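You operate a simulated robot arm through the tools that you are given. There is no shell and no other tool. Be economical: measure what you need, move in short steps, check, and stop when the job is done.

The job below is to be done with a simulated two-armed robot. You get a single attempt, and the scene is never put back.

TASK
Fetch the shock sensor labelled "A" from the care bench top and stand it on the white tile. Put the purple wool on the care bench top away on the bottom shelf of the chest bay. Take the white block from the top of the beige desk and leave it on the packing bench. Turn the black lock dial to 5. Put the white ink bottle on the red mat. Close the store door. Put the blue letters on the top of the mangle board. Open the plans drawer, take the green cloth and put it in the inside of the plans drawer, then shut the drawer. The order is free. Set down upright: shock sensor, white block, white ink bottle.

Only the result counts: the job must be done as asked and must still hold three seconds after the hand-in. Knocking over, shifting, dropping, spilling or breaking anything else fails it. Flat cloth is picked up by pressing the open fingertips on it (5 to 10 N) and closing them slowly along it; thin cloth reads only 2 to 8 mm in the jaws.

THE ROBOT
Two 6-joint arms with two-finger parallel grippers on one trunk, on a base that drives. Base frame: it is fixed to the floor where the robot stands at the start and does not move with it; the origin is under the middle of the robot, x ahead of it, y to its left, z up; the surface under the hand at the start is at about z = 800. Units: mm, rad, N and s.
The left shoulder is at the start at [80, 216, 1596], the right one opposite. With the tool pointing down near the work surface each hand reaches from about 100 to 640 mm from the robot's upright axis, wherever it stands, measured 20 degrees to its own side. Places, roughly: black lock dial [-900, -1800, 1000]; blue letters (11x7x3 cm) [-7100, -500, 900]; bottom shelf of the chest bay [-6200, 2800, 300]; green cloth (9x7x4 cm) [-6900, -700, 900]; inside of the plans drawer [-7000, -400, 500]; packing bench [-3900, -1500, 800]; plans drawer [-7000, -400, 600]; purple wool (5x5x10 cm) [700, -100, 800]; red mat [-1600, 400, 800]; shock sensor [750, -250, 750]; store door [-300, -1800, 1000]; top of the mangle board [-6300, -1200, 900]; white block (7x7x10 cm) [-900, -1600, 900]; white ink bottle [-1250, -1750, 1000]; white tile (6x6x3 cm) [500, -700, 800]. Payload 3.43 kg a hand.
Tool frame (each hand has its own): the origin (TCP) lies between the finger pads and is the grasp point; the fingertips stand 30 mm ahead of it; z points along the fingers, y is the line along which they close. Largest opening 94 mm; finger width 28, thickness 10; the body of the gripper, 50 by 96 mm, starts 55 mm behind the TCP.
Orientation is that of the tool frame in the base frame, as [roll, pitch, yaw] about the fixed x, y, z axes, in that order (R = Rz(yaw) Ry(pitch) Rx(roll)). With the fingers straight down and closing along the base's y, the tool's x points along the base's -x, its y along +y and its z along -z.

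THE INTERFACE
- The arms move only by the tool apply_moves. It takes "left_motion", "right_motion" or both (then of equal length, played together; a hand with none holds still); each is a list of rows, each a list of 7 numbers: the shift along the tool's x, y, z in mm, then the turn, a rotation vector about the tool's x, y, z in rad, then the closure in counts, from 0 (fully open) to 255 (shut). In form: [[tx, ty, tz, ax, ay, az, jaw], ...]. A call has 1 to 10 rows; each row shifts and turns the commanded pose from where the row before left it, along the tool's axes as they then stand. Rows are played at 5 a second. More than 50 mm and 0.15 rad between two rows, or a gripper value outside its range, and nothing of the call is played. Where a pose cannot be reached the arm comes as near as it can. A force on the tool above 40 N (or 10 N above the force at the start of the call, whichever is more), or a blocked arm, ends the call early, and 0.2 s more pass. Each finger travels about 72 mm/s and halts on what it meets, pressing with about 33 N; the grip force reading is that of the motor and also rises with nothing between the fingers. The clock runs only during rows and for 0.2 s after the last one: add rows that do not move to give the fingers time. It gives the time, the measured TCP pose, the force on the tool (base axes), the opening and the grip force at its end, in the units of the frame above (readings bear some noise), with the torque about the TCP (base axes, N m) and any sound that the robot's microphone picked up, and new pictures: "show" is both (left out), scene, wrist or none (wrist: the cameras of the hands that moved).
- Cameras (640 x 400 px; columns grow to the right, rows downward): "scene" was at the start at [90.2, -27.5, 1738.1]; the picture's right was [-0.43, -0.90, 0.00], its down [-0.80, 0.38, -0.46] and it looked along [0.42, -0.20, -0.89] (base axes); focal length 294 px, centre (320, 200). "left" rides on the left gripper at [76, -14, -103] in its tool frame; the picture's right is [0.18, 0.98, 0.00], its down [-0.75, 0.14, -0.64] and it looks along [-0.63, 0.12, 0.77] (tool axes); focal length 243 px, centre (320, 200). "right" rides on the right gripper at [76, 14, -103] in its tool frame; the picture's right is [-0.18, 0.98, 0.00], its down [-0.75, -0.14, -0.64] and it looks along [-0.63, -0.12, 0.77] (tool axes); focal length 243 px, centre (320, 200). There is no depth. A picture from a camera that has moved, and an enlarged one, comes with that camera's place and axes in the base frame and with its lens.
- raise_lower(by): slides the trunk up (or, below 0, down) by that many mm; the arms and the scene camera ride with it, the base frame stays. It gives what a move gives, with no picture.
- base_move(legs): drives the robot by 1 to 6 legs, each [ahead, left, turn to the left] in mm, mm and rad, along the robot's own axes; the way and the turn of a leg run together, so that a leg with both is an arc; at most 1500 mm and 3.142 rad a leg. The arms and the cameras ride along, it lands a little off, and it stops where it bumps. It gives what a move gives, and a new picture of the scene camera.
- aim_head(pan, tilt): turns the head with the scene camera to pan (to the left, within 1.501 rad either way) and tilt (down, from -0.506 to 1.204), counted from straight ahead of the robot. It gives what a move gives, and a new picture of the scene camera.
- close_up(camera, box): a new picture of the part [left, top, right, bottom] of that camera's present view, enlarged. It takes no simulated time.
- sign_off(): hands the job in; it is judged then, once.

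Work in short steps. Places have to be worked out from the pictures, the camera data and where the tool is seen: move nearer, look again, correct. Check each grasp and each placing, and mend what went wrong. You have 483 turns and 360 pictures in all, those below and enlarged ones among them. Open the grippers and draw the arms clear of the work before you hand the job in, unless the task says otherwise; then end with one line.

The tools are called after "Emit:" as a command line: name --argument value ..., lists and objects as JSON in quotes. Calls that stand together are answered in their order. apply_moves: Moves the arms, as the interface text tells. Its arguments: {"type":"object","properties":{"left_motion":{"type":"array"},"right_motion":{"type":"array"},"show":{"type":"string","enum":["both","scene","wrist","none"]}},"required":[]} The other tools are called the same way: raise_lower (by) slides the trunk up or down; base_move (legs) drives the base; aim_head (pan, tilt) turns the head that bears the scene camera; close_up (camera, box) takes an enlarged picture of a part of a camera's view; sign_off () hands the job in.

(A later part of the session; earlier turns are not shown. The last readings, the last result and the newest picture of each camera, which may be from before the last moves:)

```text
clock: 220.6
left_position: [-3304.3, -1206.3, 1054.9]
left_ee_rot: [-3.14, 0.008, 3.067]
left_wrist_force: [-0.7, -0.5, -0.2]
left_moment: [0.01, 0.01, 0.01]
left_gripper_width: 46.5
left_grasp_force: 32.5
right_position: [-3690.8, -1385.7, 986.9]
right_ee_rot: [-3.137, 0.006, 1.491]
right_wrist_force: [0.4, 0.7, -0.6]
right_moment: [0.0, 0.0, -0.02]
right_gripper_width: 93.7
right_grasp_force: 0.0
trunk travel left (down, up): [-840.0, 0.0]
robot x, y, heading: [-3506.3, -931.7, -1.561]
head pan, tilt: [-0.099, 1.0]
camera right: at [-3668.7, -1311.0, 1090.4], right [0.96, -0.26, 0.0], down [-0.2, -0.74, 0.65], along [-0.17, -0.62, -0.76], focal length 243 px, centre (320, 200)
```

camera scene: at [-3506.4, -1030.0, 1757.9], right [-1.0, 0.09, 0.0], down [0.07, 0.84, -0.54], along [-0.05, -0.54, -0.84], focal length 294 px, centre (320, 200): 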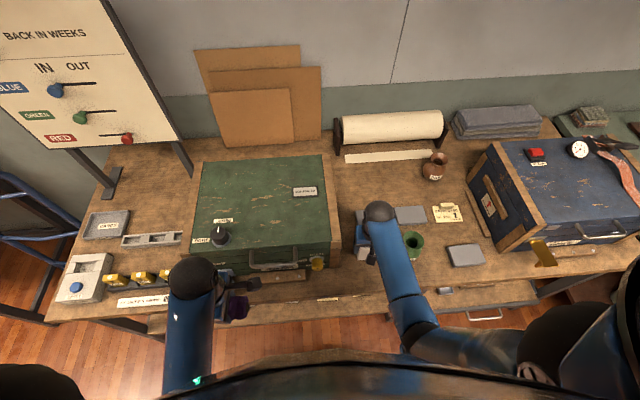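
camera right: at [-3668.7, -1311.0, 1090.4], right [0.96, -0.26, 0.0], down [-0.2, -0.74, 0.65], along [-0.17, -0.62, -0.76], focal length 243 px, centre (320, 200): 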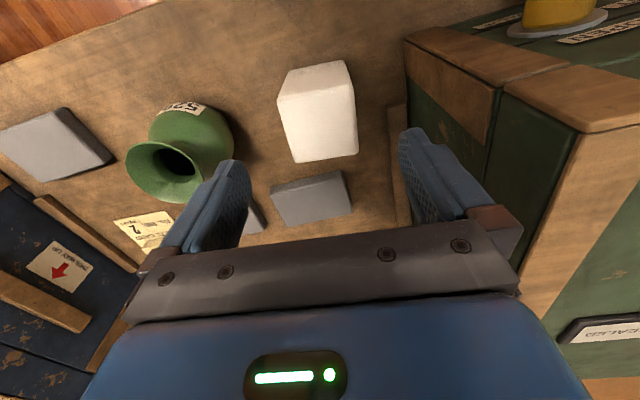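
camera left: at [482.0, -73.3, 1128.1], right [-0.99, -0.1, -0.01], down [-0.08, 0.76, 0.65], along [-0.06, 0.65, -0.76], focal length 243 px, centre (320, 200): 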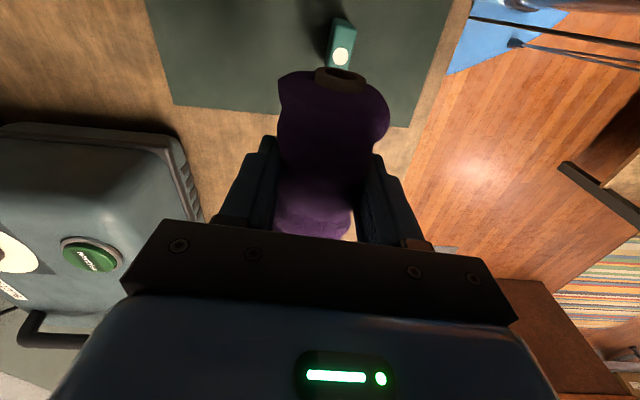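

Block stands on the packing bench. Retract, back away and look toward the far area (−x,+y).

Emit:
apply_moves --right_motion '[[0, 0, -25, 0, 0, 0, 0], [20, 0, -20, 0, 0, 0, 0], [25, 0, 0, 0, 0, 0, 0], [25, 0, 0, 0, 0, 0, 0], [25, 0, 0, 0, 0, 0, 0], [25, 0, 0, 0, 0, 0, 0]]' --show "none"

Emit:
base_move --legs '[[-600, 0, 0], [0, 0, -1.571]]'

Emit:
aim_head --pan -0.6 --tilt 0.4

```text
clock: 222.0
left_position: [-3304.9, -1207.0, 1054.8]
left_ee_rot: [3.141, 0.009, 3.067]
left_wrist_force: [0.7, -0.1, -0.1]
left_moment: [-0.02, -0.01, 0.0]
left_gripper_width: 46.5
left_grasp_force: 33.2
right_position: [-3681.1, -1265.0, 1031.6]
right_ee_rot: [-3.137, 0.008, 1.489]
right_wrist_force: [-0.7, 0.1, 0.8]
right_moment: [0.0, 0.03, -0.01]
right_gripper_width: 94.0
right_grasp_force: 0.0
trunk travel left (down, up): [-840.0, 0.0]
robot x, y, heading: [-3508.2, -926.3, -1.559]
head pan, tilt: [-0.099, 1.0]
```

```text
clock: 229.2
left_position: [-3788.4, -527.3, 1055.1]
left_ee_rot: [-3.141, 0.009, 1.486]
left_wrist_force: [-0.6, -1.3, -0.9]
left_moment: [0.0, -0.02, 0.0]
left_gripper_width: 46.5
left_grasp_force: 32.9
right_position: [-3843.9, -150.6, 1029.8]
right_ee_rot: [-3.135, 0.005, -0.088]
right_wrist_force: [0.8, -0.4, 0.5]
right_moment: [-0.01, 0.03, 0.0]
right_gripper_width: 94.0
right_grasp_force: 0.2
trunk travel left (down, up): [-840.0, 0.0]
robot x, y, heading: [-3509.0, -334.2, -3.138]
head pan, tilt: [-0.099, 1.0]
camera scene: at [-3605.5, -325.4, 1758.0], right [0.1, 1.0, 0.0], down [0.84, -0.08, -0.54], along [-0.54, 0.05, -0.84], focal length 294 px, centre (320, 200)
```

scene: 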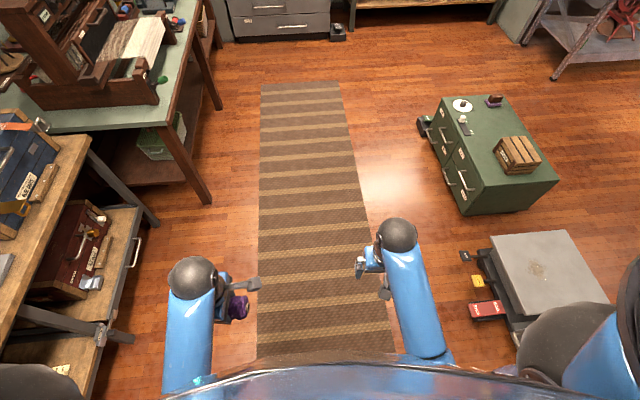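

```text
clock: 230.2
left_position: [-3787.6, -526.8, 1055.9]
left_ee_rot: [3.141, 0.009, 1.487]
left_wrist_force: [-0.5, -0.4, -0.1]
left_moment: [-0.01, 0.02, -0.01]
left_gripper_width: 46.5
left_grasp_force: 33.2
right_position: [-3843.6, -149.8, 1030.8]
right_ee_rot: [-3.136, 0.005, -0.09]
right_wrist_force: [-0.7, 0.0, 0.3]
right_moment: [0.06, -0.03, 0.0]
right_gripper_width: 93.8
right_grasp_force: 0.1
trunk travel left (down, up): [-840.0, 0.0]
robot x, y, heading: [-3509.2, -333.5, -3.141]
head pan, tilt: [-0.6, 0.4]
camera scene: at [-3612.9, -279.8, 1808.1], right [0.56, 0.83, 0.0], down [0.32, -0.22, -0.92], along [-0.76, 0.52, -0.39], focal length 294 px, centre (320, 200)
```

scene: 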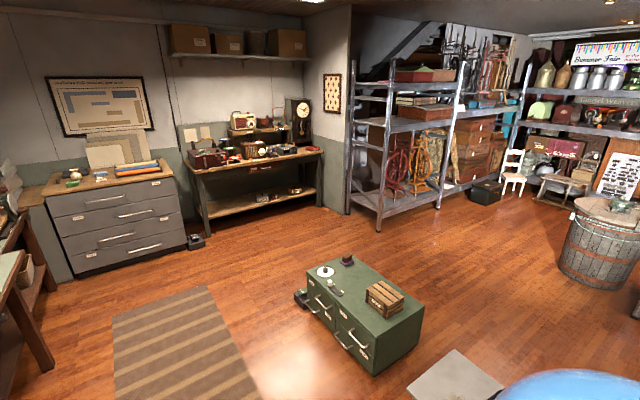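

The racks at upper right hold the chest bay. Enlarge to read labels.

Emit:
close_up --camera "scene" --box '[330, 40, 530, 240]'

Emit:
close_up --camera "scene" --box '[20, 110, 220, 290]'

```text
2.00 times, centred on (430, 140) of scene
camera zoom: at [-3612.9, -279.8, 1808.1], right [0.56, 0.83, 0.0], down [0.32, -0.22, -0.92], along [-0.76, 0.52, -0.39], focal length 587 px, centre (100, 320)
```

zoom: 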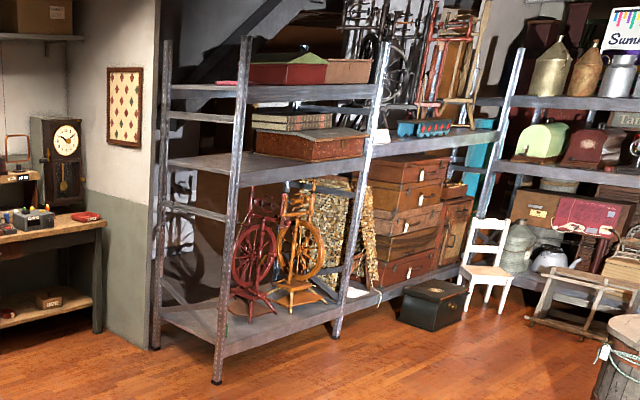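

```text
2.22 times, centred on (120, 200) of scene
camera zoom: at [-3612.9, -279.8, 1808.1], right [0.56, 0.83, 0.0], down [0.32, -0.22, -0.92], along [-0.76, 0.52, -0.39], focal length 652 px, centre (764, 200)
```

zoom: 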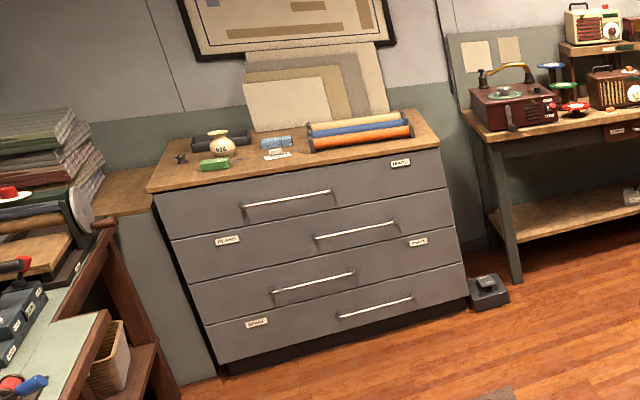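

The bay at about x −5890…−6530, y 2190…3390 (spinning wheels on its bottom shelf, z≈290) matches the given place. Drive there: ahead 1950, then sideways to the right.

Emit:
base_move --legs '[[1000, 0, 0], [900, 0, 0]]'

Emit:
aim_head --pan -1.2 --tilt 0.45

```text
clock: 239.8
left_position: [-5691.3, -527.6, 1055.6]
left_ee_rot: [3.141, 0.007, 1.483]
left_wrist_force: [0.2, 0.0, -0.4]
left_moment: [0.01, 0.03, -0.02]
left_gripper_width: 46.5
left_grasp_force: 33.3
right_position: [-5743.8, -151.0, 1030.9]
right_ee_rot: [-3.136, 0.008, -0.094]
right_wrist_force: [0.1, 0.3, -0.5]
right_moment: [0.0, 0.02, -0.01]
right_gripper_width: 93.8
right_grasp_force: 0.1
trunk travel left (down, up): [-840.0, 0.0]
robot x, y, heading: [-5411.1, -333.1, 3.14]
head pan, tilt: [-0.6, 0.4]
camera scene: at [-5512.3, -281.3, 1808.3], right [0.57, 0.82, 0.0], down [0.32, -0.22, -0.92], along [-0.76, 0.52, -0.39], focal length 294 px, centre (320, 200)
```

scene: 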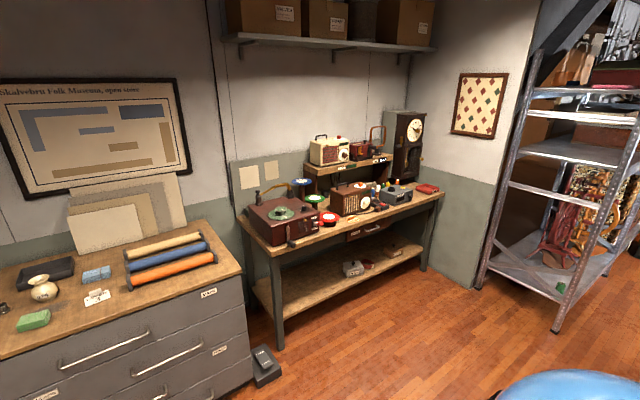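

```text
clock: 240.8
left_position: [-5690.5, -529.0, 1055.8]
left_ee_rot: [3.14, 0.01, 1.481]
left_wrist_force: [0.4, 0.5, -0.4]
left_moment: [0.0, 0.02, -0.05]
left_gripper_width: 46.3
left_grasp_force: 33.3
right_position: [-5745.1, -151.3, 1030.0]
right_ee_rot: [-3.136, 0.006, -0.095]
right_wrist_force: [-0.1, -0.7, 0.5]
right_moment: [0.02, 0.0, -0.03]
right_gripper_width: 94.2
right_grasp_force: 0.0
trunk travel left (down, up): [-840.0, 0.0]
robot x, y, heading: [-5408.1, -333.1, 3.139]
head pan, tilt: [-1.201, 0.45]
camera scene: at [-5471.6, -247.9, 1803.5], right [0.93, 0.36, 0.0], down [0.16, -0.41, -0.9], along [-0.32, 0.84, -0.44], focal length 294 px, centre (320, 200)
```

scene: 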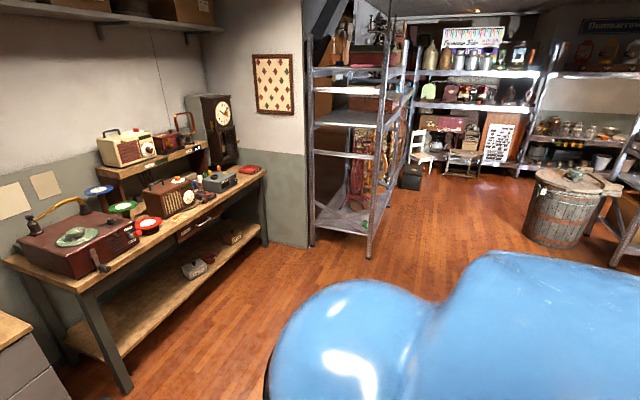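

Path is clear. Drive right (to +y) 2650 to stand before the rack, and look at the bottom shelf.

Emit:
base_move --legs '[[-60, 0, 0], [0, -1400, 0], [0, -1300, 0]]'

Emit:
aim_head --pan 0 --tilt 0.75

```text
clock: 245.3
left_position: [-5626.4, 183.5, 1055.2]
left_ee_rot: [-3.138, 0.01, 1.479]
left_wrist_force: [-0.4, 0.7, 0.9]
left_moment: [-0.05, 0.06, 0.01]
left_gripper_width: 46.4
left_grasp_force: 32.6
right_position: [-5679.4, 559.9, 1031.5]
right_ee_rot: [-3.137, 0.011, -0.096]
right_wrist_force: [0.8, 0.7, 0.7]
right_moment: [-0.03, 0.02, 0.0]
right_gripper_width: 94.0
right_grasp_force: 0.1
trunk travel left (down, up): [-840.0, 0.0]
robot x, y, heading: [-5349.4, 375.8, 3.136]
head pan, tilt: [-1.201, 0.45]
stopped in leg 2: the robot was blocked; the commanded pose is now the measured one
camera scene: at [-5402.4, 463.7, 1803.8], right [0.93, 0.36, -0.01], down [0.15, -0.41, -0.9], along [-0.32, 0.84, -0.43], focal length 294 px, centre (320, 200)
```

scene: 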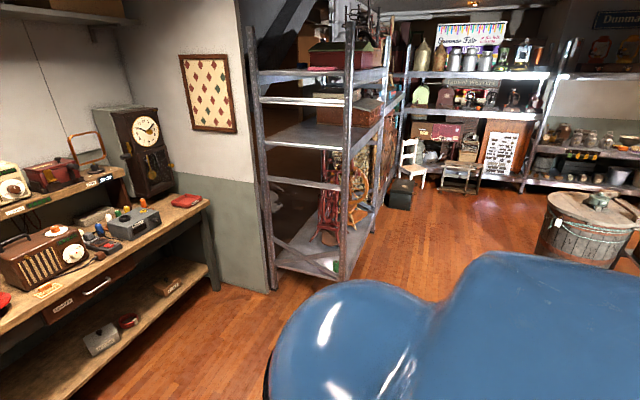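

```text
clock: 246.7
left_position: [-5630.4, 181.8, 1055.1]
left_ee_rot: [3.139, 0.011, 1.48]
left_wrist_force: [0.9, 0.0, -0.4]
left_moment: [0.0, 0.0, 0.02]
left_gripper_width: 46.4
left_grasp_force: 32.9
right_position: [-5685.6, 559.5, 1029.5]
right_ee_rot: [-3.138, 0.005, -0.095]
right_wrist_force: [-0.2, -0.2, 0.6]
right_moment: [-0.01, 0.03, 0.02]
right_gripper_width: 93.9
right_grasp_force: 0.1
trunk travel left (down, up): [-840.0, 0.0]
robot x, y, heading: [-5351.1, 373.2, 3.134]
head pan, tilt: [0.0, 0.75]
camera scene: at [-5460.9, 377.0, 1777.2], right [0.01, 1.0, 0.0], down [0.68, 0.0, -0.73], along [-0.73, 0.0, -0.68], focal length 294 px, centre (320, 200)
```

scene: 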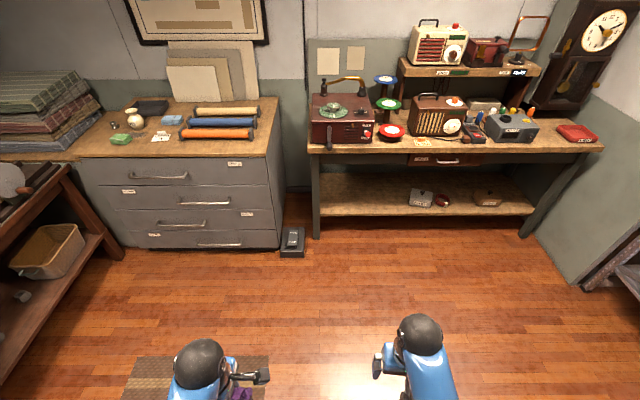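

Blocked by something on the right, probably the green cabinet. Look there.

Emit:
aim_head --pan -1.5 --tilt 0.9

```text
clock: 248.3
left_position: [-5632.0, 182.5, 1054.4]
left_ee_rot: [3.138, 0.007, 1.481]
left_wrist_force: [1.0, 0.6, -0.3]
left_moment: [0.03, 0.04, 0.01]
left_gripper_width: 46.7
left_grasp_force: 32.7
right_position: [-5686.4, 559.1, 1030.4]
right_ee_rot: [-3.138, 0.006, -0.095]
right_wrist_force: [0.5, 0.0, 1.0]
right_moment: [0.02, 0.02, 0.0]
right_gripper_width: 94.1
right_grasp_force: 0.1
trunk travel left (down, up): [-840.0, 0.0]
robot x, y, heading: [-5350.1, 379.6, 3.134]
head pan, tilt: [-1.499, 0.901]
camera scene: at [-5384.6, 451.5, 1765.2], right [1.0, 0.07, 0.0], down [0.05, -0.78, -0.62], along [-0.04, 0.62, -0.78], focal length 294 px, centre (320, 200)
```

scene: 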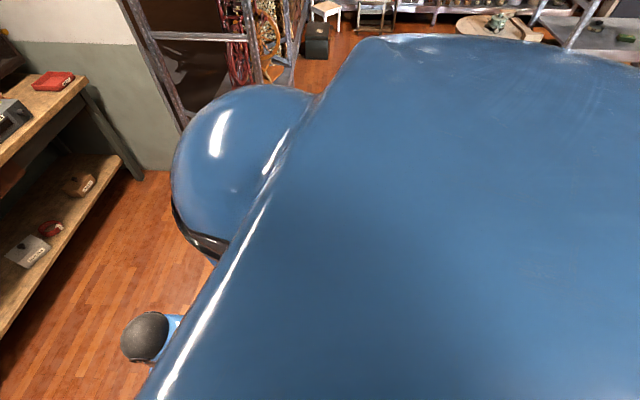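

I clipped the green cabinet's corner (near x=-5170). Step away left, go around it further toward −x.

Emit:
base_move --legs '[[0, 120, 0], [300, 0, 0], [0, -1200, 0]]'

Emit:
aim_head --pan -1.3 --tilt 0.4

```text
clock: 253.5
left_position: [-5951.0, 390.6, 1054.8]
left_ee_rot: [3.142, 0.009, 1.418]
left_wrist_force: [-0.4, 0.5, -0.8]
left_moment: [0.01, 0.01, -0.01]
left_gripper_width: 46.6
left_grasp_force: 33.1
right_position: [-5982.5, 770.6, 1031.1]
right_ee_rot: [-3.138, 0.008, -0.157]
right_wrist_force: [-0.8, 0.1, 0.5]
right_moment: [-0.02, 0.03, 0.03]
right_gripper_width: 94.3
right_grasp_force: 0.1
trunk travel left (down, up): [-840.0, 0.0]
robot x, y, heading: [-5663.7, 564.1, 3.071]
head pan, tilt: [-1.499, 0.901]
stopped in leg 3: the robot was blocked; the commanded pose is now the measured one
camera scene: at [-5685.2, 645.4, 1765.3], right [1.0, 0.01, 0.0], down [0.0, -0.78, -0.62], along [-0.01, 0.62, -0.78], focal length 294 px, centre (320, 200)
```

scene: 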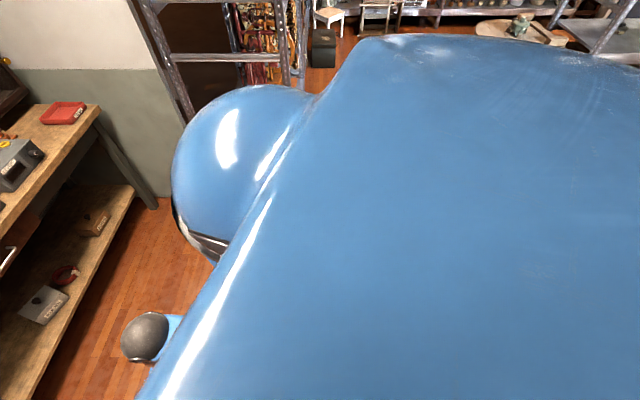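

```text
clock: 254.4
left_position: [-5956.6, 392.7, 1054.3]
left_ee_rot: [3.137, 0.009, 1.42]
left_wrist_force: [-0.2, -0.3, -0.7]
left_moment: [-0.03, -0.02, 0.01]
left_gripper_width: 46.6
left_grasp_force: 33.4
right_position: [-5987.1, 771.9, 1029.1]
right_ee_rot: [-3.14, 0.004, -0.158]
right_wrist_force: [0.5, -0.2, -0.5]
right_moment: [-0.01, 0.01, 0.02]
right_gripper_width: 93.9
right_grasp_force: 0.1
trunk travel left (down, up): [-840.0, 0.0]
robot x, y, heading: [-5665.4, 571.5, 3.072]
head pan, tilt: [-1.3, 0.4]
camera scene: at [-5712.7, 662.2, 1807.9], right [0.98, 0.2, 0.0], down [0.08, -0.38, -0.92], along [-0.19, 0.9, -0.39], focal length 294 px, centre (320, 200)
```

scene: 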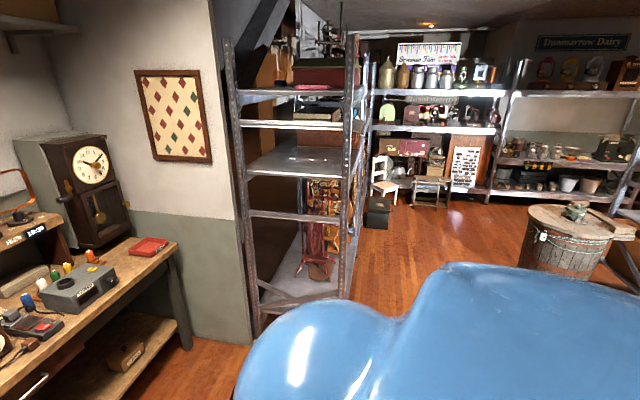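

Blocked again, contact apparently at the rear right. Back away left 350 and turn to face +y so I can see the floor there.

Emit:
base_move --legs '[[0, 400, 0], [0, 0, -1.5]]'

Emit:
aim_head --pan 0 --tilt 0.7

```text
clock: 260.6
left_position: [-5885.6, 446.3, 1054.1]
left_ee_rot: [3.139, 0.009, -0.08]
left_wrist_force: [0.2, -0.4, -0.6]
left_moment: [-0.01, -0.02, -0.01]
left_gripper_width: 46.4
left_grasp_force: 33.2
right_position: [-5509.7, 504.0, 1030.4]
right_ee_rot: [-3.137, 0.005, -1.657]
right_wrist_force: [-0.1, -0.1, 0.2]
right_moment: [-0.03, -0.02, 0.0]
right_gripper_width: 94.0
right_grasp_force: 0.1
trunk travel left (down, up): [-840.0, 0.0]
robot x, y, heading: [-5692.5, 169.6, 1.579]
head pan, tilt: [-1.3, 0.4]
camera scene: at [-5598.1, 223.4, 1808.2], right [0.27, -0.96, 0.0], down [-0.37, -0.11, -0.92], along [0.89, 0.25, -0.39], focal length 294 px, centre (320, 200)
```

scene: 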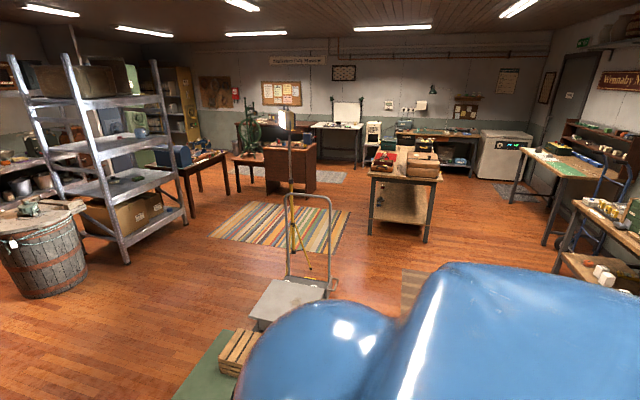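

```text
clock: 262.0
left_position: [-5885.5, 446.4, 1055.4]
left_ee_rot: [3.138, 0.009, -0.08]
left_wrist_force: [0.7, 0.7, -0.5]
left_moment: [0.03, -0.01, -0.04]
left_gripper_width: 46.5
left_grasp_force: 33.3
right_position: [-5509.8, 503.7, 1029.2]
right_ee_rot: [-3.136, 0.007, -1.658]
right_wrist_force: [0.4, -0.3, -0.4]
right_moment: [-0.01, -0.04, -0.02]
right_gripper_width: 94.0
right_grasp_force: 0.0
trunk travel left (down, up): [-840.0, 0.0]
robot x, y, heading: [-5684.6, 169.2, 1.577]
head pan, tilt: [0.0, 0.7]
camera scene: at [-5687.4, 283.0, 1781.4], right [1.0, 0.01, 0.0], down [0.0, -0.64, -0.77], along [0.0, 0.77, -0.64], focal length 294 px, centre (320, 200)
```

scene: 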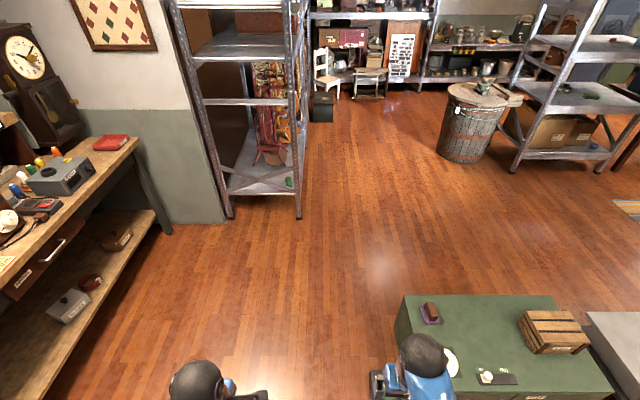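

Cabinet's end is at x≈-5265 and my rear extends ~400. Facing +y now, I go around: left 100, ahead 1200, right 400, ahead 1100, then turn to face the rack.

Emit:
base_move --legs '[[0, 100, 0], [1250, 0, 0], [0, -420, 0], [1000, 0, 0]]'

```text
clock: 271.2
left_position: [-5583.7, 1700.7, 1056.0]
left_ee_rot: [3.137, 0.012, -0.113]
left_wrist_force: [0.3, -0.3, 0.1]
left_moment: [0.01, 0.02, -0.03]
left_gripper_width: 46.5
left_grasp_force: 33.3
right_position: [-5206.8, 1746.8, 1030.7]
right_ee_rot: [-3.141, 0.005, -1.688]
right_wrist_force: [-0.3, -0.1, 0.0]
right_moment: [0.01, 0.03, -0.03]
right_gripper_width: 93.9
right_grasp_force: 0.1
trunk travel left (down, up): [-840.0, 0.0]
robot x, y, heading: [-5400.5, 1419.3, 1.544]
head pan, tilt: [0.0, 0.7]
stopped in leg 3: the robot was blocked; the commanded pose is now the measured one
camera scene: at [-5389.3, 1530.4, 1781.6], right [1.0, -0.03, 0.0], down [-0.02, -0.64, -0.77], along [0.02, 0.77, -0.64], focal length 294 px, centre (320, 200)
```

scene: 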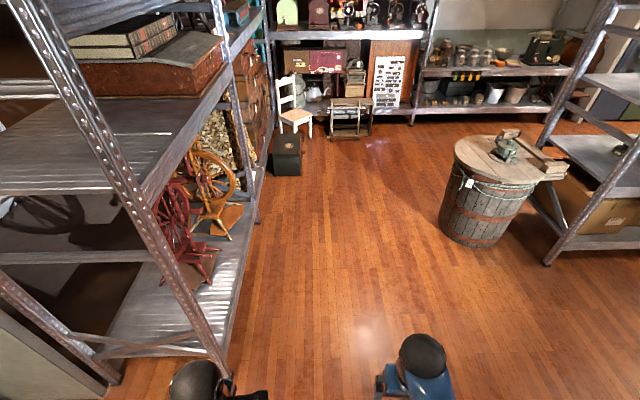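

Only a slight stop; now ahead 950 along the rack front, then look.

Emit:
base_move --legs '[[950, 0, 0], [0, 0, 1.6]]'

Emit:
aim_head --pan 0 --tilt 0.9

```text
clock: 280.0
left_position: [-5648.7, 2163.8, 1053.9]
left_ee_rot: [3.139, 0.01, 1.494]
left_wrist_force: [0.5, 0.0, -1.2]
left_moment: [0.01, 0.0, 0.0]
left_gripper_width: 46.4
left_grasp_force: 32.6
right_position: [-5709.6, 2539.6, 1029.5]
right_ee_rot: [-3.135, 0.005, -0.08]
right_wrist_force: [0.2, 1.3, 0.6]
right_moment: [-0.01, -0.01, 0.01]
right_gripper_width: 94.2
right_grasp_force: 0.0
trunk travel left (down, up): [-840.0, 0.0]
robot x, y, heading: [-5368.7, 2361.5, -3.134]
head pan, tilt: [0.0, 0.7]
camera scene: at [-5484.5, 2359.9, 1781.3], right [-0.01, 1.0, 0.0], down [0.64, 0.01, -0.76], along [-0.76, -0.01, -0.64], focal length 294 px, centre (320, 200)
```

scene: 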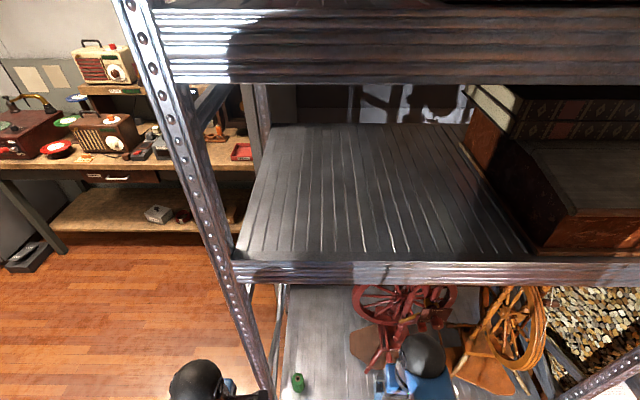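

```text
clock: 280.8
left_position: [-5648.9, 2163.0, 1054.0]
left_ee_rot: [3.139, 0.01, 1.496]
left_wrist_force: [-0.3, -1.2, -0.7]
left_moment: [-0.01, -0.01, 0.0]
left_gripper_width: 46.5
left_grasp_force: 32.4
right_position: [-5709.1, 2538.9, 1029.9]
right_ee_rot: [-3.137, 0.006, -0.08]
right_wrist_force: [-0.5, 0.4, 0.3]
right_moment: [-0.01, 0.03, 0.02]
right_gripper_width: 94.0
right_grasp_force: 0.0
trunk travel left (down, up): [-840.0, 0.0]
robot x, y, heading: [-5372.8, 2360.1, -3.127]
head pan, tilt: [0.0, 0.901]
camera scene: at [-5475.2, 2359.8, 1765.2], right [-0.01, 1.0, 0.0], down [0.78, 0.01, -0.62], along [-0.62, -0.01, -0.78], focal length 294 px, centre (320, 200)
```

scene: 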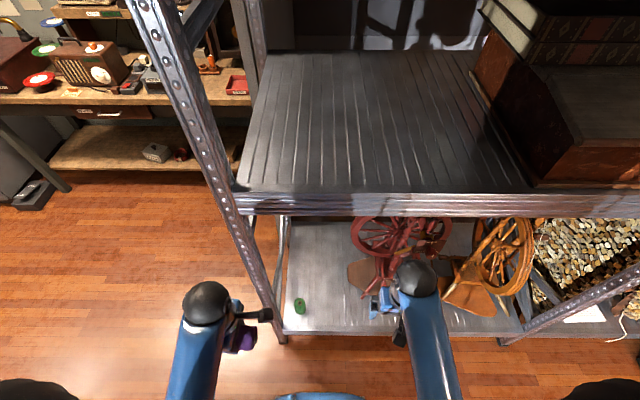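

Bottom shelf is free around [-5990,2400]. Tuck the right hand back, lower the trunk 500, then shift right 230.

Emit:
apply_moves --right_motion '[[22, -15, 0, 0, 0, 0, 0], [22, -15, 0, 0, 0, 0, 0], [22, -15, 0, 0, 0, 0, 0], [22, -15, 0, 0, 0, 0, 0], [22, -15, 0, 0, 0, 0, 100]]' --show "none"

Emit:
raise_lower --by -500

Emit:
base_move --legs '[[0, -230, 0], [100, 0, 0]]'

```text
clock: 282.0
left_position: [-5647.3, 2162.9, 1053.3]
left_ee_rot: [3.139, 0.008, 1.496]
left_wrist_force: [-1.2, 0.0, 0.1]
left_moment: [0.03, -0.02, 0.0]
left_gripper_width: 46.0
left_grasp_force: 33.4
right_position: [-5591.9, 2605.0, 1029.8]
right_ee_rot: [-3.137, 0.005, -0.08]
right_wrist_force: [0.1, 0.7, 0.0]
right_moment: [0.0, -0.02, -0.02]
right_gripper_width: 57.3
right_grasp_force: 0.1
trunk travel left (down, up): [-840.0, 0.0]
robot x, y, heading: [-5370.5, 2362.2, -3.134]
head pan, tilt: [0.0, 0.901]
```

```text
refused: -500 is not a number from -400 to 400
```

```text
clock: 284.5
left_position: [-5741.2, 2391.6, 1055.9]
left_ee_rot: [-3.136, 0.009, 1.499]
left_wrist_force: [0.3, -0.1, 0.3]
left_moment: [-0.01, 0.1, 0.03]
left_gripper_width: 46.2
left_grasp_force: 33.2
right_position: [-5685.9, 2833.5, 1030.3]
right_ee_rot: [-3.136, 0.011, -0.077]
right_wrist_force: [0.9, -0.4, 0.6]
right_moment: [0.02, 0.05, 0.02]
right_gripper_width: 57.3
right_grasp_force: 0.1
trunk travel left (down, up): [-840.0, 0.0]
robot x, y, heading: [-5475.3, 2595.4, -3.126]
head pan, tilt: [0.0, 0.901]
camera scene: at [-5563.3, 2587.7, 1766.1], right [-0.01, 1.0, 0.0], down [0.78, 0.01, -0.63], along [-0.63, -0.01, -0.78], focal length 294 px, centre (320, 200)
```

scene: 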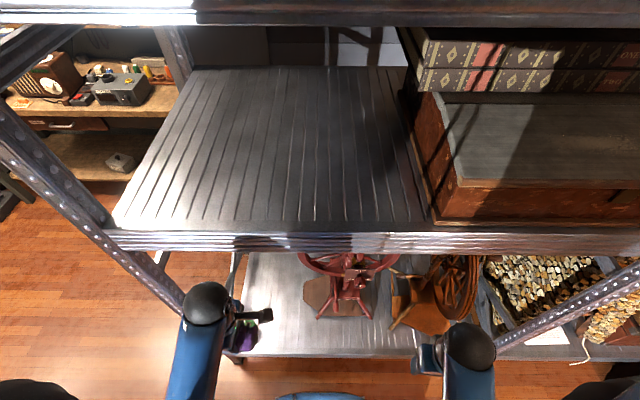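

Hands are still in front of the rack. Lower the trunk in two steps.

Emit:
raise_lower --by -400

Emit:
raise_lower --by -110

Emit:
aim_head --pan 0.3 --tilt 0.9

```text
clock: 288.3
left_position: [-5746.6, 2392.4, 653.8]
left_ee_rot: [3.135, 0.008, 1.498]
left_wrist_force: [-0.2, -0.4, 0.4]
left_moment: [0.0, -0.01, -0.03]
left_gripper_width: 46.3
left_grasp_force: 32.0
right_position: [-5692.5, 2833.9, 630.0]
right_ee_rot: [-3.135, 0.003, -0.079]
right_wrist_force: [-0.1, 0.1, 0.5]
right_moment: [0.0, -0.04, -0.04]
right_gripper_width: 57.3
right_grasp_force: 0.1
trunk travel left (down, up): [-440.0, 400.0]
robot x, y, heading: [-5473.7, 2592.0, -3.125]
head pan, tilt: [0.0, 0.901]
```

```text
clock: 289.7
left_position: [-5747.8, 2392.5, 544.5]
left_ee_rot: [3.137, 0.01, 1.499]
left_wrist_force: [-0.2, 0.2, -0.7]
left_moment: [-0.01, -0.04, 0.01]
left_gripper_width: 46.3
left_grasp_force: 33.2
right_position: [-5693.7, 2833.6, 519.0]
right_ee_rot: [-3.138, 0.003, -0.077]
right_wrist_force: [-0.3, 0.1, 0.1]
right_moment: [-0.04, 0.02, 0.01]
right_gripper_width: 57.0
right_grasp_force: 0.0
trunk travel left (down, up): [-330.0, 510.0]
robot x, y, heading: [-5474.6, 2589.3, -3.124]
head pan, tilt: [0.0, 0.901]
```

```text
clock: 290.5
left_position: [-5749.1, 2393.3, 543.2]
left_ee_rot: [3.138, 0.008, 1.497]
left_wrist_force: [-0.4, -0.1, -0.6]
left_moment: [0.0, -0.02, 0.0]
left_gripper_width: 46.5
left_grasp_force: 33.1
right_position: [-5693.2, 2835.2, 519.4]
right_ee_rot: [-3.138, 0.004, -0.078]
right_wrist_force: [0.3, -1.0, -0.5]
right_moment: [-0.01, 0.01, -0.01]
right_gripper_width: 57.2
right_grasp_force: 0.0
trunk travel left (down, up): [-330.0, 510.0]
robot x, y, heading: [-5476.1, 2593.0, -3.129]
head pan, tilt: [0.3, 0.901]
camera scene: at [-5571.8, 2567.3, 1255.2], right [-0.31, 0.95, 0.0], down [0.75, 0.24, -0.62], along [-0.59, -0.19, -0.78], focal length 294 px, centre (320, 200)
```

scene: 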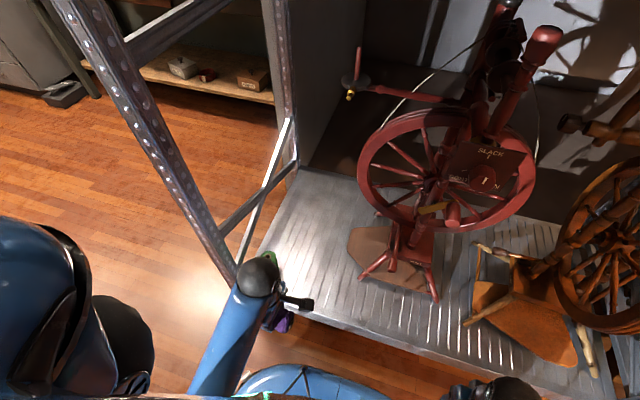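

Extend the left hand in over the shelf to about [-5985,2400], z≈450.

Emit:
apply_moves --left_motion '[[-1, -30, 5, 0, 0, 0, 210], [-1, -30, 10, 0, 0, 0, 210], [-1, -30, 10, 0, 0, 0, 210], [-1, -30, 10, 0, 0, 0, 210], [-1, -30, 10, 0, 0, 0, 210], [-1, -30, 15, 0, 0, 0, 210], [-1, -30, 15, 0, 0, 0, 210], [-1, -27, 15, 0, 0, 0, 210]]' --show "both"

```text
clock: 292.3
left_position: [-5986.3, 2400.2, 452.6]
left_ee_rot: [3.137, 0.009, 1.497]
left_wrist_force: [-0.3, 0.5, 0.0]
left_moment: [0.02, 0.0, 0.04]
left_gripper_width: 46.4
left_grasp_force: 33.0
right_position: [-5694.9, 2833.9, 518.5]
right_ee_rot: [-3.136, 0.004, -0.079]
right_wrist_force: [1.3, 0.0, 0.6]
right_moment: [0.0, -0.02, 0.01]
right_gripper_width: 57.0
right_grasp_force: 0.1
trunk travel left (down, up): [-330.0, 510.0]
robot x, y, heading: [-5473.9, 2592.3, -3.127]
head pan, tilt: [0.3, 0.901]
camera scene: at [-5572.6, 2567.3, 1255.1], right [-0.31, 0.95, 0.0], down [0.75, 0.24, -0.62], along [-0.59, -0.19, -0.78], focal length 294 px, centre (320, 200)
camera left: at [-5994.3, 2479.0, 554.2], right [0.99, 0.11, 0.0], down [0.08, -0.76, 0.65], along [0.08, -0.65, -0.76], focal length 243 px, centre (320, 200)
```

scene: 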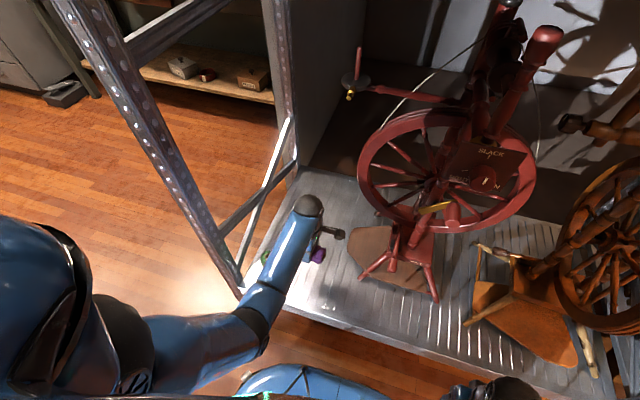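
left: 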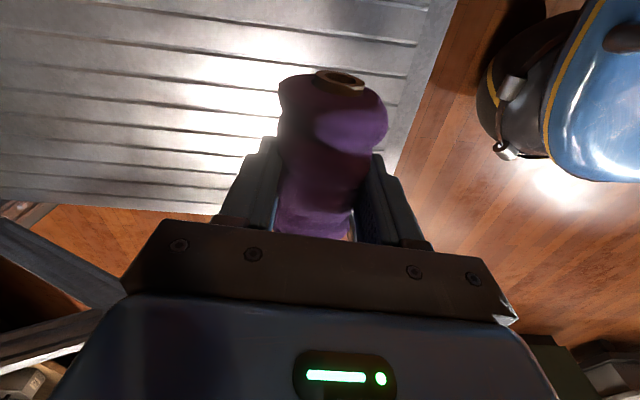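

Spot is free, ~100 mm inside the shelf edge. Descend to z≈345, then carefully.

Emit:
apply_moves --left_motion '[[0, 0, 20, 0, 0, 0, 210], [0, 0, 25, 0, 0, 0, 210], [0, 0, 25, 0, 0, 0, 210], [0, 0, 20, 0, 0, 0, 210], [0, 0, 15, 0, 0, 0, 210]]' --show "wrist"

```text
clock: 293.5
left_position: [-5984.3, 2399.6, 347.3]
left_ee_rot: [3.137, 0.008, 1.497]
left_wrist_force: [-0.4, 0.2, -0.2]
left_moment: [-0.01, 0.0, 0.03]
left_gripper_width: 46.5
left_grasp_force: 33.5
right_position: [-5694.5, 2833.5, 519.4]
right_ee_rot: [-3.137, 0.004, -0.076]
right_wrist_force: [0.4, -0.2, -0.2]
right_moment: [0.01, -0.03, 0.01]
right_gripper_width: 57.3
right_grasp_force: 0.0
trunk travel left (down, up): [-330.0, 510.0]
robot x, y, heading: [-5473.5, 2585.5, -3.128]
head pan, tilt: [0.3, 0.901]
camera left: at [-5992.9, 2477.6, 449.6], right [0.99, 0.11, 0.0], down [0.08, -0.76, 0.65], along [0.07, -0.64, -0.76], focal length 243 px, centre (320, 200)
```

left: 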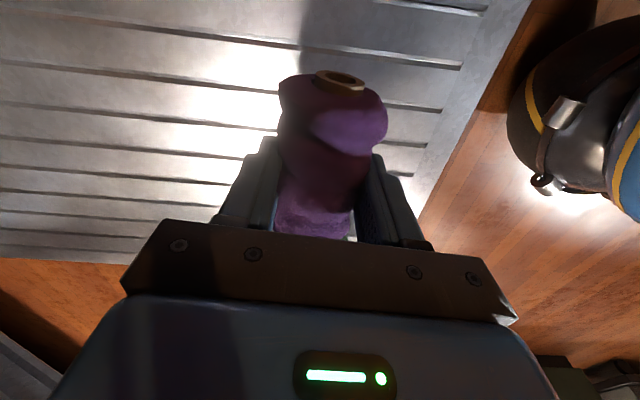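

Continue down in small steps until contact.

Emit:
apply_moves --left_motion '[[0, 0, 5, 0, 0, 0, 210], [0, 0, 4, 0, 0, 0, 210], [0, 0, 3, 0, 0, 0, 210], [0, 0, 3, 0, 0, 0, 210]]' --show "none"

Emit:
apply_moves --left_motion '[[0, 0, 3, 0, 0, 0, 210], [0, 0, 3, 0, 0, 0, 210]]' --show "none"

```text
clock: 294.5
left_position: [-5984.3, 2399.3, 333.0]
left_ee_rot: [3.135, 0.01, 1.498]
left_wrist_force: [-0.9, 0.4, 0.3]
left_moment: [0.0, 0.03, 0.02]
left_gripper_width: 46.8
left_grasp_force: 32.9
right_position: [-5694.7, 2833.9, 519.1]
right_ee_rot: [-3.135, 0.002, -0.078]
right_wrist_force: [-0.7, 0.6, 0.8]
right_moment: [-0.03, -0.01, 0.0]
right_gripper_width: 57.1
right_grasp_force: 0.0
trunk travel left (down, up): [-330.0, 510.0]
robot x, y, heading: [-5475.6, 2588.3, -3.129]
head pan, tilt: [0.3, 0.901]
```

```text
clock: 295.1
left_position: [-5983.9, 2399.4, 326.2]
left_ee_rot: [3.136, 0.01, 1.498]
left_wrist_force: [0.6, -0.6, -0.2]
left_moment: [-0.04, 0.02, 0.01]
left_gripper_width: 46.4
left_grasp_force: 32.6
right_position: [-5693.5, 2834.6, 518.2]
right_ee_rot: [-3.137, 0.005, -0.079]
right_wrist_force: [0.1, 0.2, -0.3]
right_moment: [-0.01, -0.03, -0.04]
right_gripper_width: 57.6
right_grasp_force: 0.0
trunk travel left (down, up): [-330.0, 510.0]
robot x, y, heading: [-5471.8, 2593.6, -3.126]
head pan, tilt: [0.3, 0.901]
```

Emit:
apply_moves --left_motion '[[0, 0, 3, 0, 0, 0, 210], [0, 0, 3, 0, 0, 0, 210]]' --show "none"

Emit:
apply_moves --left_motion '[[0, 0, 3, 0, 0, 0, 210], [0, 0, 3, 0, 0, 0, 210]]' --show "wrist"

```text
clock: 295.7
left_position: [-5984.8, 2399.5, 321.2]
left_ee_rot: [3.139, 0.01, 1.498]
left_wrist_force: [0.4, 0.2, -0.4]
left_moment: [0.0, -0.01, 0.01]
left_gripper_width: 46.7
left_grasp_force: 32.9
right_position: [-5693.6, 2834.2, 519.9]
right_ee_rot: [-3.135, 0.003, -0.079]
right_wrist_force: [0.6, -0.5, 0.1]
right_moment: [-0.01, 0.02, -0.01]
right_gripper_width: 57.2
right_grasp_force: 0.1
trunk travel left (down, up): [-330.0, 510.0]
robot x, y, heading: [-5469.9, 2590.9, -3.127]
head pan, tilt: [0.3, 0.901]
```

```text
clock: 296.3
left_position: [-5984.0, 2400.4, 316.0]
left_ee_rot: [3.138, 0.008, 1.498]
left_wrist_force: [0.1, 0.4, 0.7]
left_moment: [-0.01, -0.01, 0.02]
left_gripper_width: 46.5
left_grasp_force: 32.7
right_position: [-5693.1, 2833.4, 519.5]
right_ee_rot: [-3.136, 0.004, -0.079]
right_wrist_force: [0.5, 0.6, -0.3]
right_moment: [-0.04, -0.01, 0.03]
right_gripper_width: 57.2
right_grasp_force: 0.0
trunk travel left (down, up): [-330.0, 510.0]
robot x, y, heading: [-5469.1, 2588.7, -3.131]
head pan, tilt: [0.3, 0.901]
camera left: at [-5992.9, 2477.6, 416.5], right [0.99, 0.11, 0.0], down [0.08, -0.76, 0.65], along [0.07, -0.65, -0.76], focal length 243 px, centre (320, 200)
```

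left: 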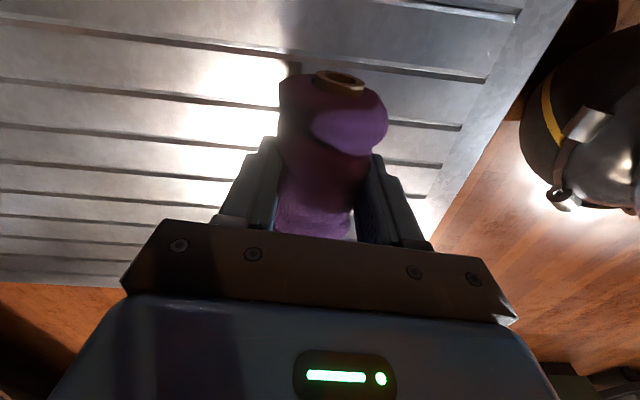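

Parallax puts the shelf at about z≈253; continue down 18, then slow.

Emit:
apply_moves --left_motion '[[0, 0, 7, 0, 0, 0, 210], [0, 0, 6, 0, 0, 0, 210], [0, 0, 4, 0, 0, 0, 210]]' --show "none"

Emit:
apply_moves --left_motion '[[0, 0, 3, 0, 0, 0, 210], [0, 0, 3, 0, 0, 0, 210]]' --show "none"

Emit:
apply_moves --left_motion '[[0, 0, 2, 0, 0, 0, 210], [0, 0, 2, 0, 0, 0, 210]]' --show "none"

```text
clock: 297.1
left_position: [-5984.9, 2398.9, 299.6]
left_ee_rot: [3.137, 0.009, 1.498]
left_wrist_force: [3.2, -0.8, 7.1]
left_moment: [0.24, -0.07, -0.09]
left_gripper_width: 46.2
left_grasp_force: 32.9
right_position: [-5692.2, 2834.2, 520.1]
right_ee_rot: [-3.138, 0.004, -0.078]
right_wrist_force: [-0.6, -1.0, -1.0]
right_moment: [-0.01, -0.02, 0.0]
right_gripper_width: 57.3
right_grasp_force: 0.1
trunk travel left (down, up): [-330.0, 510.0]
robot x, y, heading: [-5472.0, 2593.2, -3.128]
head pan, tilt: [0.3, 0.901]
```

```text
clock: 297.7
left_position: [-5985.8, 2398.6, 298.8]
left_ee_rot: [-3.141, 0.01, 1.5]
left_wrist_force: [14.5, -0.5, 31.7]
left_moment: [0.14, -0.32, -0.08]
left_gripper_width: 46.3
left_grasp_force: 33.0
right_position: [-5690.6, 2834.2, 520.6]
right_ee_rot: [-3.14, 0.007, -0.078]
right_wrist_force: [0.9, -0.3, -0.4]
right_moment: [-0.01, 0.01, -0.02]
right_gripper_width: 57.2
right_grasp_force: 0.1
trunk travel left (down, up): [-330.0, 510.0]
robot x, y, heading: [-5470.4, 2588.8, -3.129]
head pan, tilt: [0.3, 0.901]
stopped in row 2 (left hand): the force on the tool passed its limit at 42 N (the readings are from after the stop); the commanded pose is now the measured one
```

```text
clock: 298.1
left_position: [-5985.5, 2398.5, 297.4]
left_ee_rot: [3.14, 0.008, 1.5]
left_wrist_force: [15.7, 0.9, 33.6]
left_moment: [-0.03, -0.4, 0.02]
left_gripper_width: 46.4
left_grasp_force: 33.0
right_position: [-5690.7, 2834.3, 519.4]
right_ee_rot: [-3.139, 0.008, -0.076]
right_wrist_force: [-0.7, 0.6, 0.4]
right_moment: [0.0, 0.01, -0.03]
right_gripper_width: 57.2
right_grasp_force: 0.1
trunk travel left (down, up): [-330.0, 510.0]
robot x, y, heading: [-5468.7, 2589.3, -3.12]
head pan, tilt: [0.3, 0.901]
stopped in row 2 (left hand): the force on the tool passed its limit at 48 N (the readings are from after the stop); the commanded pose is now the measured one
```

On the shelf. Relieve 3 mm, open slowly, rise.

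Emit:
apply_moves --left_motion '[[0, 0, -3, 0, 0, 0, 210], [0, 0, 0, 0, 0, 0, 140], [0, 0, 0, 0, 0, 0, 115], [0, 0, 0, 0, 0, 0, 95], [0, 0, 0, 0, 0, 0, 70], [0, 0, 0, 0, 0, 0, 40], [0, 0, 0, 0, 0, 0, 0], [0, 0, -15, 0, 0, 0, 0], [0, 0, -30, 0, 0, 0, 0], [0, 0, -40, 0, 0, 0, 0]]' --show "wrist"

```text
clock: 300.3
left_position: [-5986.0, 2398.8, 381.6]
left_ee_rot: [3.139, 0.01, 1.498]
left_wrist_force: [0.4, -0.2, -0.3]
left_moment: [-0.01, -0.01, -0.04]
left_gripper_width: 93.8
left_grasp_force: 0.2
right_position: [-5693.2, 2833.4, 520.4]
right_ee_rot: [-3.139, 0.002, -0.075]
right_wrist_force: [-0.4, 0.4, 0.8]
right_moment: [0.02, 0.02, -0.05]
right_gripper_width: 56.9
right_grasp_force: 0.1
trunk travel left (down, up): [-330.0, 510.0]
robot x, y, heading: [-5472.6, 2585.6, -3.126]
head pan, tilt: [0.3, 0.901]
camera left: at [-5994.7, 2477.3, 483.5], right [0.99, 0.11, 0.0], down [0.08, -0.76, 0.65], along [0.07, -0.64, -0.76], focal length 243 px, centre (320, 200)
```

left: 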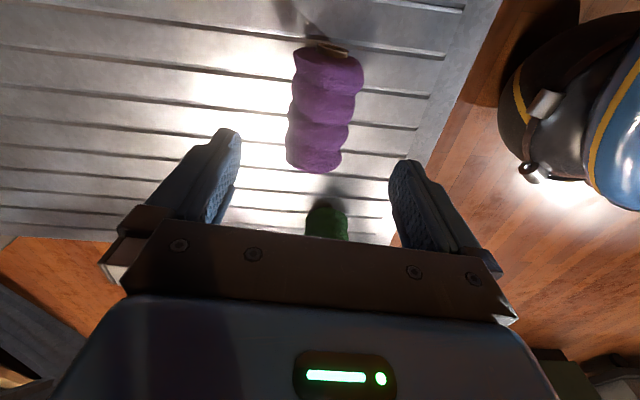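

Wool is on the bottom shelf. Retract the left hand out of the rack.

Emit:
apply_moves --left_motion '[[0, 0, -40, 0, 0, 0, 0], [0, 0, -30, 0, 0, 0, 0], [1, 30, -10, 0, 0, 0, 0], [1, 30, -10, 0, 0, 0, 0], [1, 30, -10, 0, 0, 0, 0], [1, 30, -10, 0, 0, 0, 0], [1, 30, 0, 0, 0, 0, 0], [1, 30, 0, 0, 0, 0, 0], [1, 30, 0, 0, 0, 0, 0]]' --show "scene"

Emit:
base_move --legs '[[-150, 0, 0]]'

Emit:
raise_lower --by 400

Emit:
raise_lower --by 110

```text
clock: 302.3
left_position: [-5776.3, 2394.1, 492.4]
left_ee_rot: [3.14, 0.01, 1.498]
left_wrist_force: [0.7, 0.3, 0.5]
left_moment: [-0.03, 0.03, 0.01]
left_gripper_width: 93.8
left_grasp_force: 0.1
right_position: [-5692.3, 2833.1, 520.5]
right_ee_rot: [-3.137, 0.004, -0.076]
right_wrist_force: [-1.1, -0.7, 0.0]
right_moment: [-0.02, 0.0, 0.03]
right_gripper_width: 57.3
right_grasp_force: 0.1
trunk travel left (down, up): [-330.0, 510.0]
robot x, y, heading: [-5474.6, 2591.9, -3.126]
head pan, tilt: [0.3, 0.901]
camera scene: at [-5570.2, 2567.2, 1255.3], right [-0.31, 0.95, 0.0], down [0.74, 0.24, -0.62], along [-0.59, -0.19, -0.78], focal length 294 px, centre (320, 200)
```

scene: 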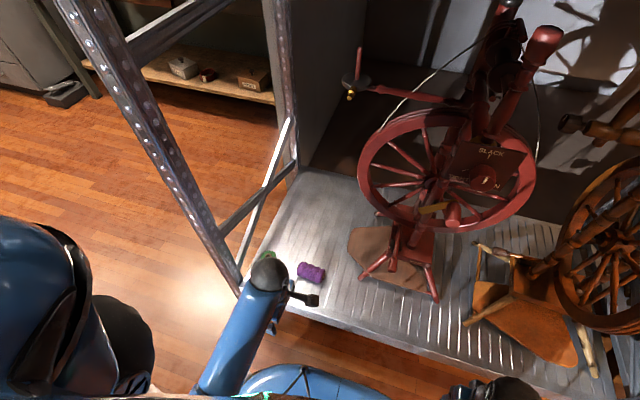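

```text
clock: 303.7
left_position: [-5626.6, 2395.7, 493.1]
left_ee_rot: [-3.142, 0.007, 1.498]
left_wrist_force: [0.7, 0.8, -0.7]
left_moment: [0.02, -0.02, 0.03]
left_gripper_width: 93.7
left_grasp_force: 0.0
right_position: [-5541.8, 2836.4, 520.0]
right_ee_rot: [-3.136, 0.007, -0.076]
right_wrist_force: [0.3, 0.0, -0.8]
right_moment: [0.05, 0.0, 0.0]
right_gripper_width: 57.3
right_grasp_force: 0.1
trunk travel left (down, up): [-330.0, 510.0]
robot x, y, heading: [-5322.5, 2591.7, -3.129]
head pan, tilt: [0.3, 0.901]
camera scene: at [-5419.7, 2569.3, 1255.3], right [-0.31, 0.95, 0.0], down [0.74, 0.24, -0.62], along [-0.59, -0.19, -0.78], focal length 294 px, centre (320, 200)
```

scene: 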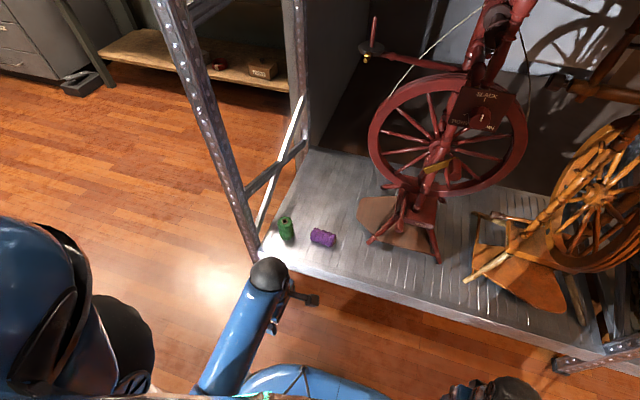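

```text
clock: 307.5
left_position: [-5625.7, 2395.1, 891.8]
left_ee_rot: [3.136, 0.008, 1.498]
left_wrist_force: [-0.4, -0.4, -0.4]
left_moment: [0.03, 0.02, 0.02]
left_gripper_width: 94.1
left_grasp_force: 0.1
right_position: [-5543.3, 2837.0, 919.9]
right_ee_rot: [-3.137, 0.003, -0.077]
right_wrist_force: [-0.3, -0.4, -0.2]
right_moment: [-0.01, 0.02, 0.0]
right_gripper_width: 57.3
right_grasp_force: 0.1
trunk travel left (down, up): [-730.0, 110.0]
robot x, y, heading: [-5320.5, 2587.7, -3.13]
head pan, tilt: [0.3, 0.901]
```

```text
clock: 308.9
left_position: [-5627.2, 2396.3, 1003.0]
left_ee_rot: [3.139, 0.009, 1.499]
left_wrist_force: [0.4, 0.2, 0.4]
left_moment: [-0.01, 0.01, -0.03]
left_gripper_width: 94.0
left_grasp_force: 0.2
right_position: [-5543.0, 2836.6, 1028.7]
right_ee_rot: [-3.137, 0.004, -0.078]
right_wrist_force: [-0.9, -0.1, -0.3]
right_moment: [0.03, -0.03, 0.02]
right_gripper_width: 57.4
right_grasp_force: 0.0
trunk travel left (down, up): [-840.0, 0.0]
robot x, y, heading: [-5324.0, 2591.8, -3.13]
head pan, tilt: [0.3, 0.901]
```

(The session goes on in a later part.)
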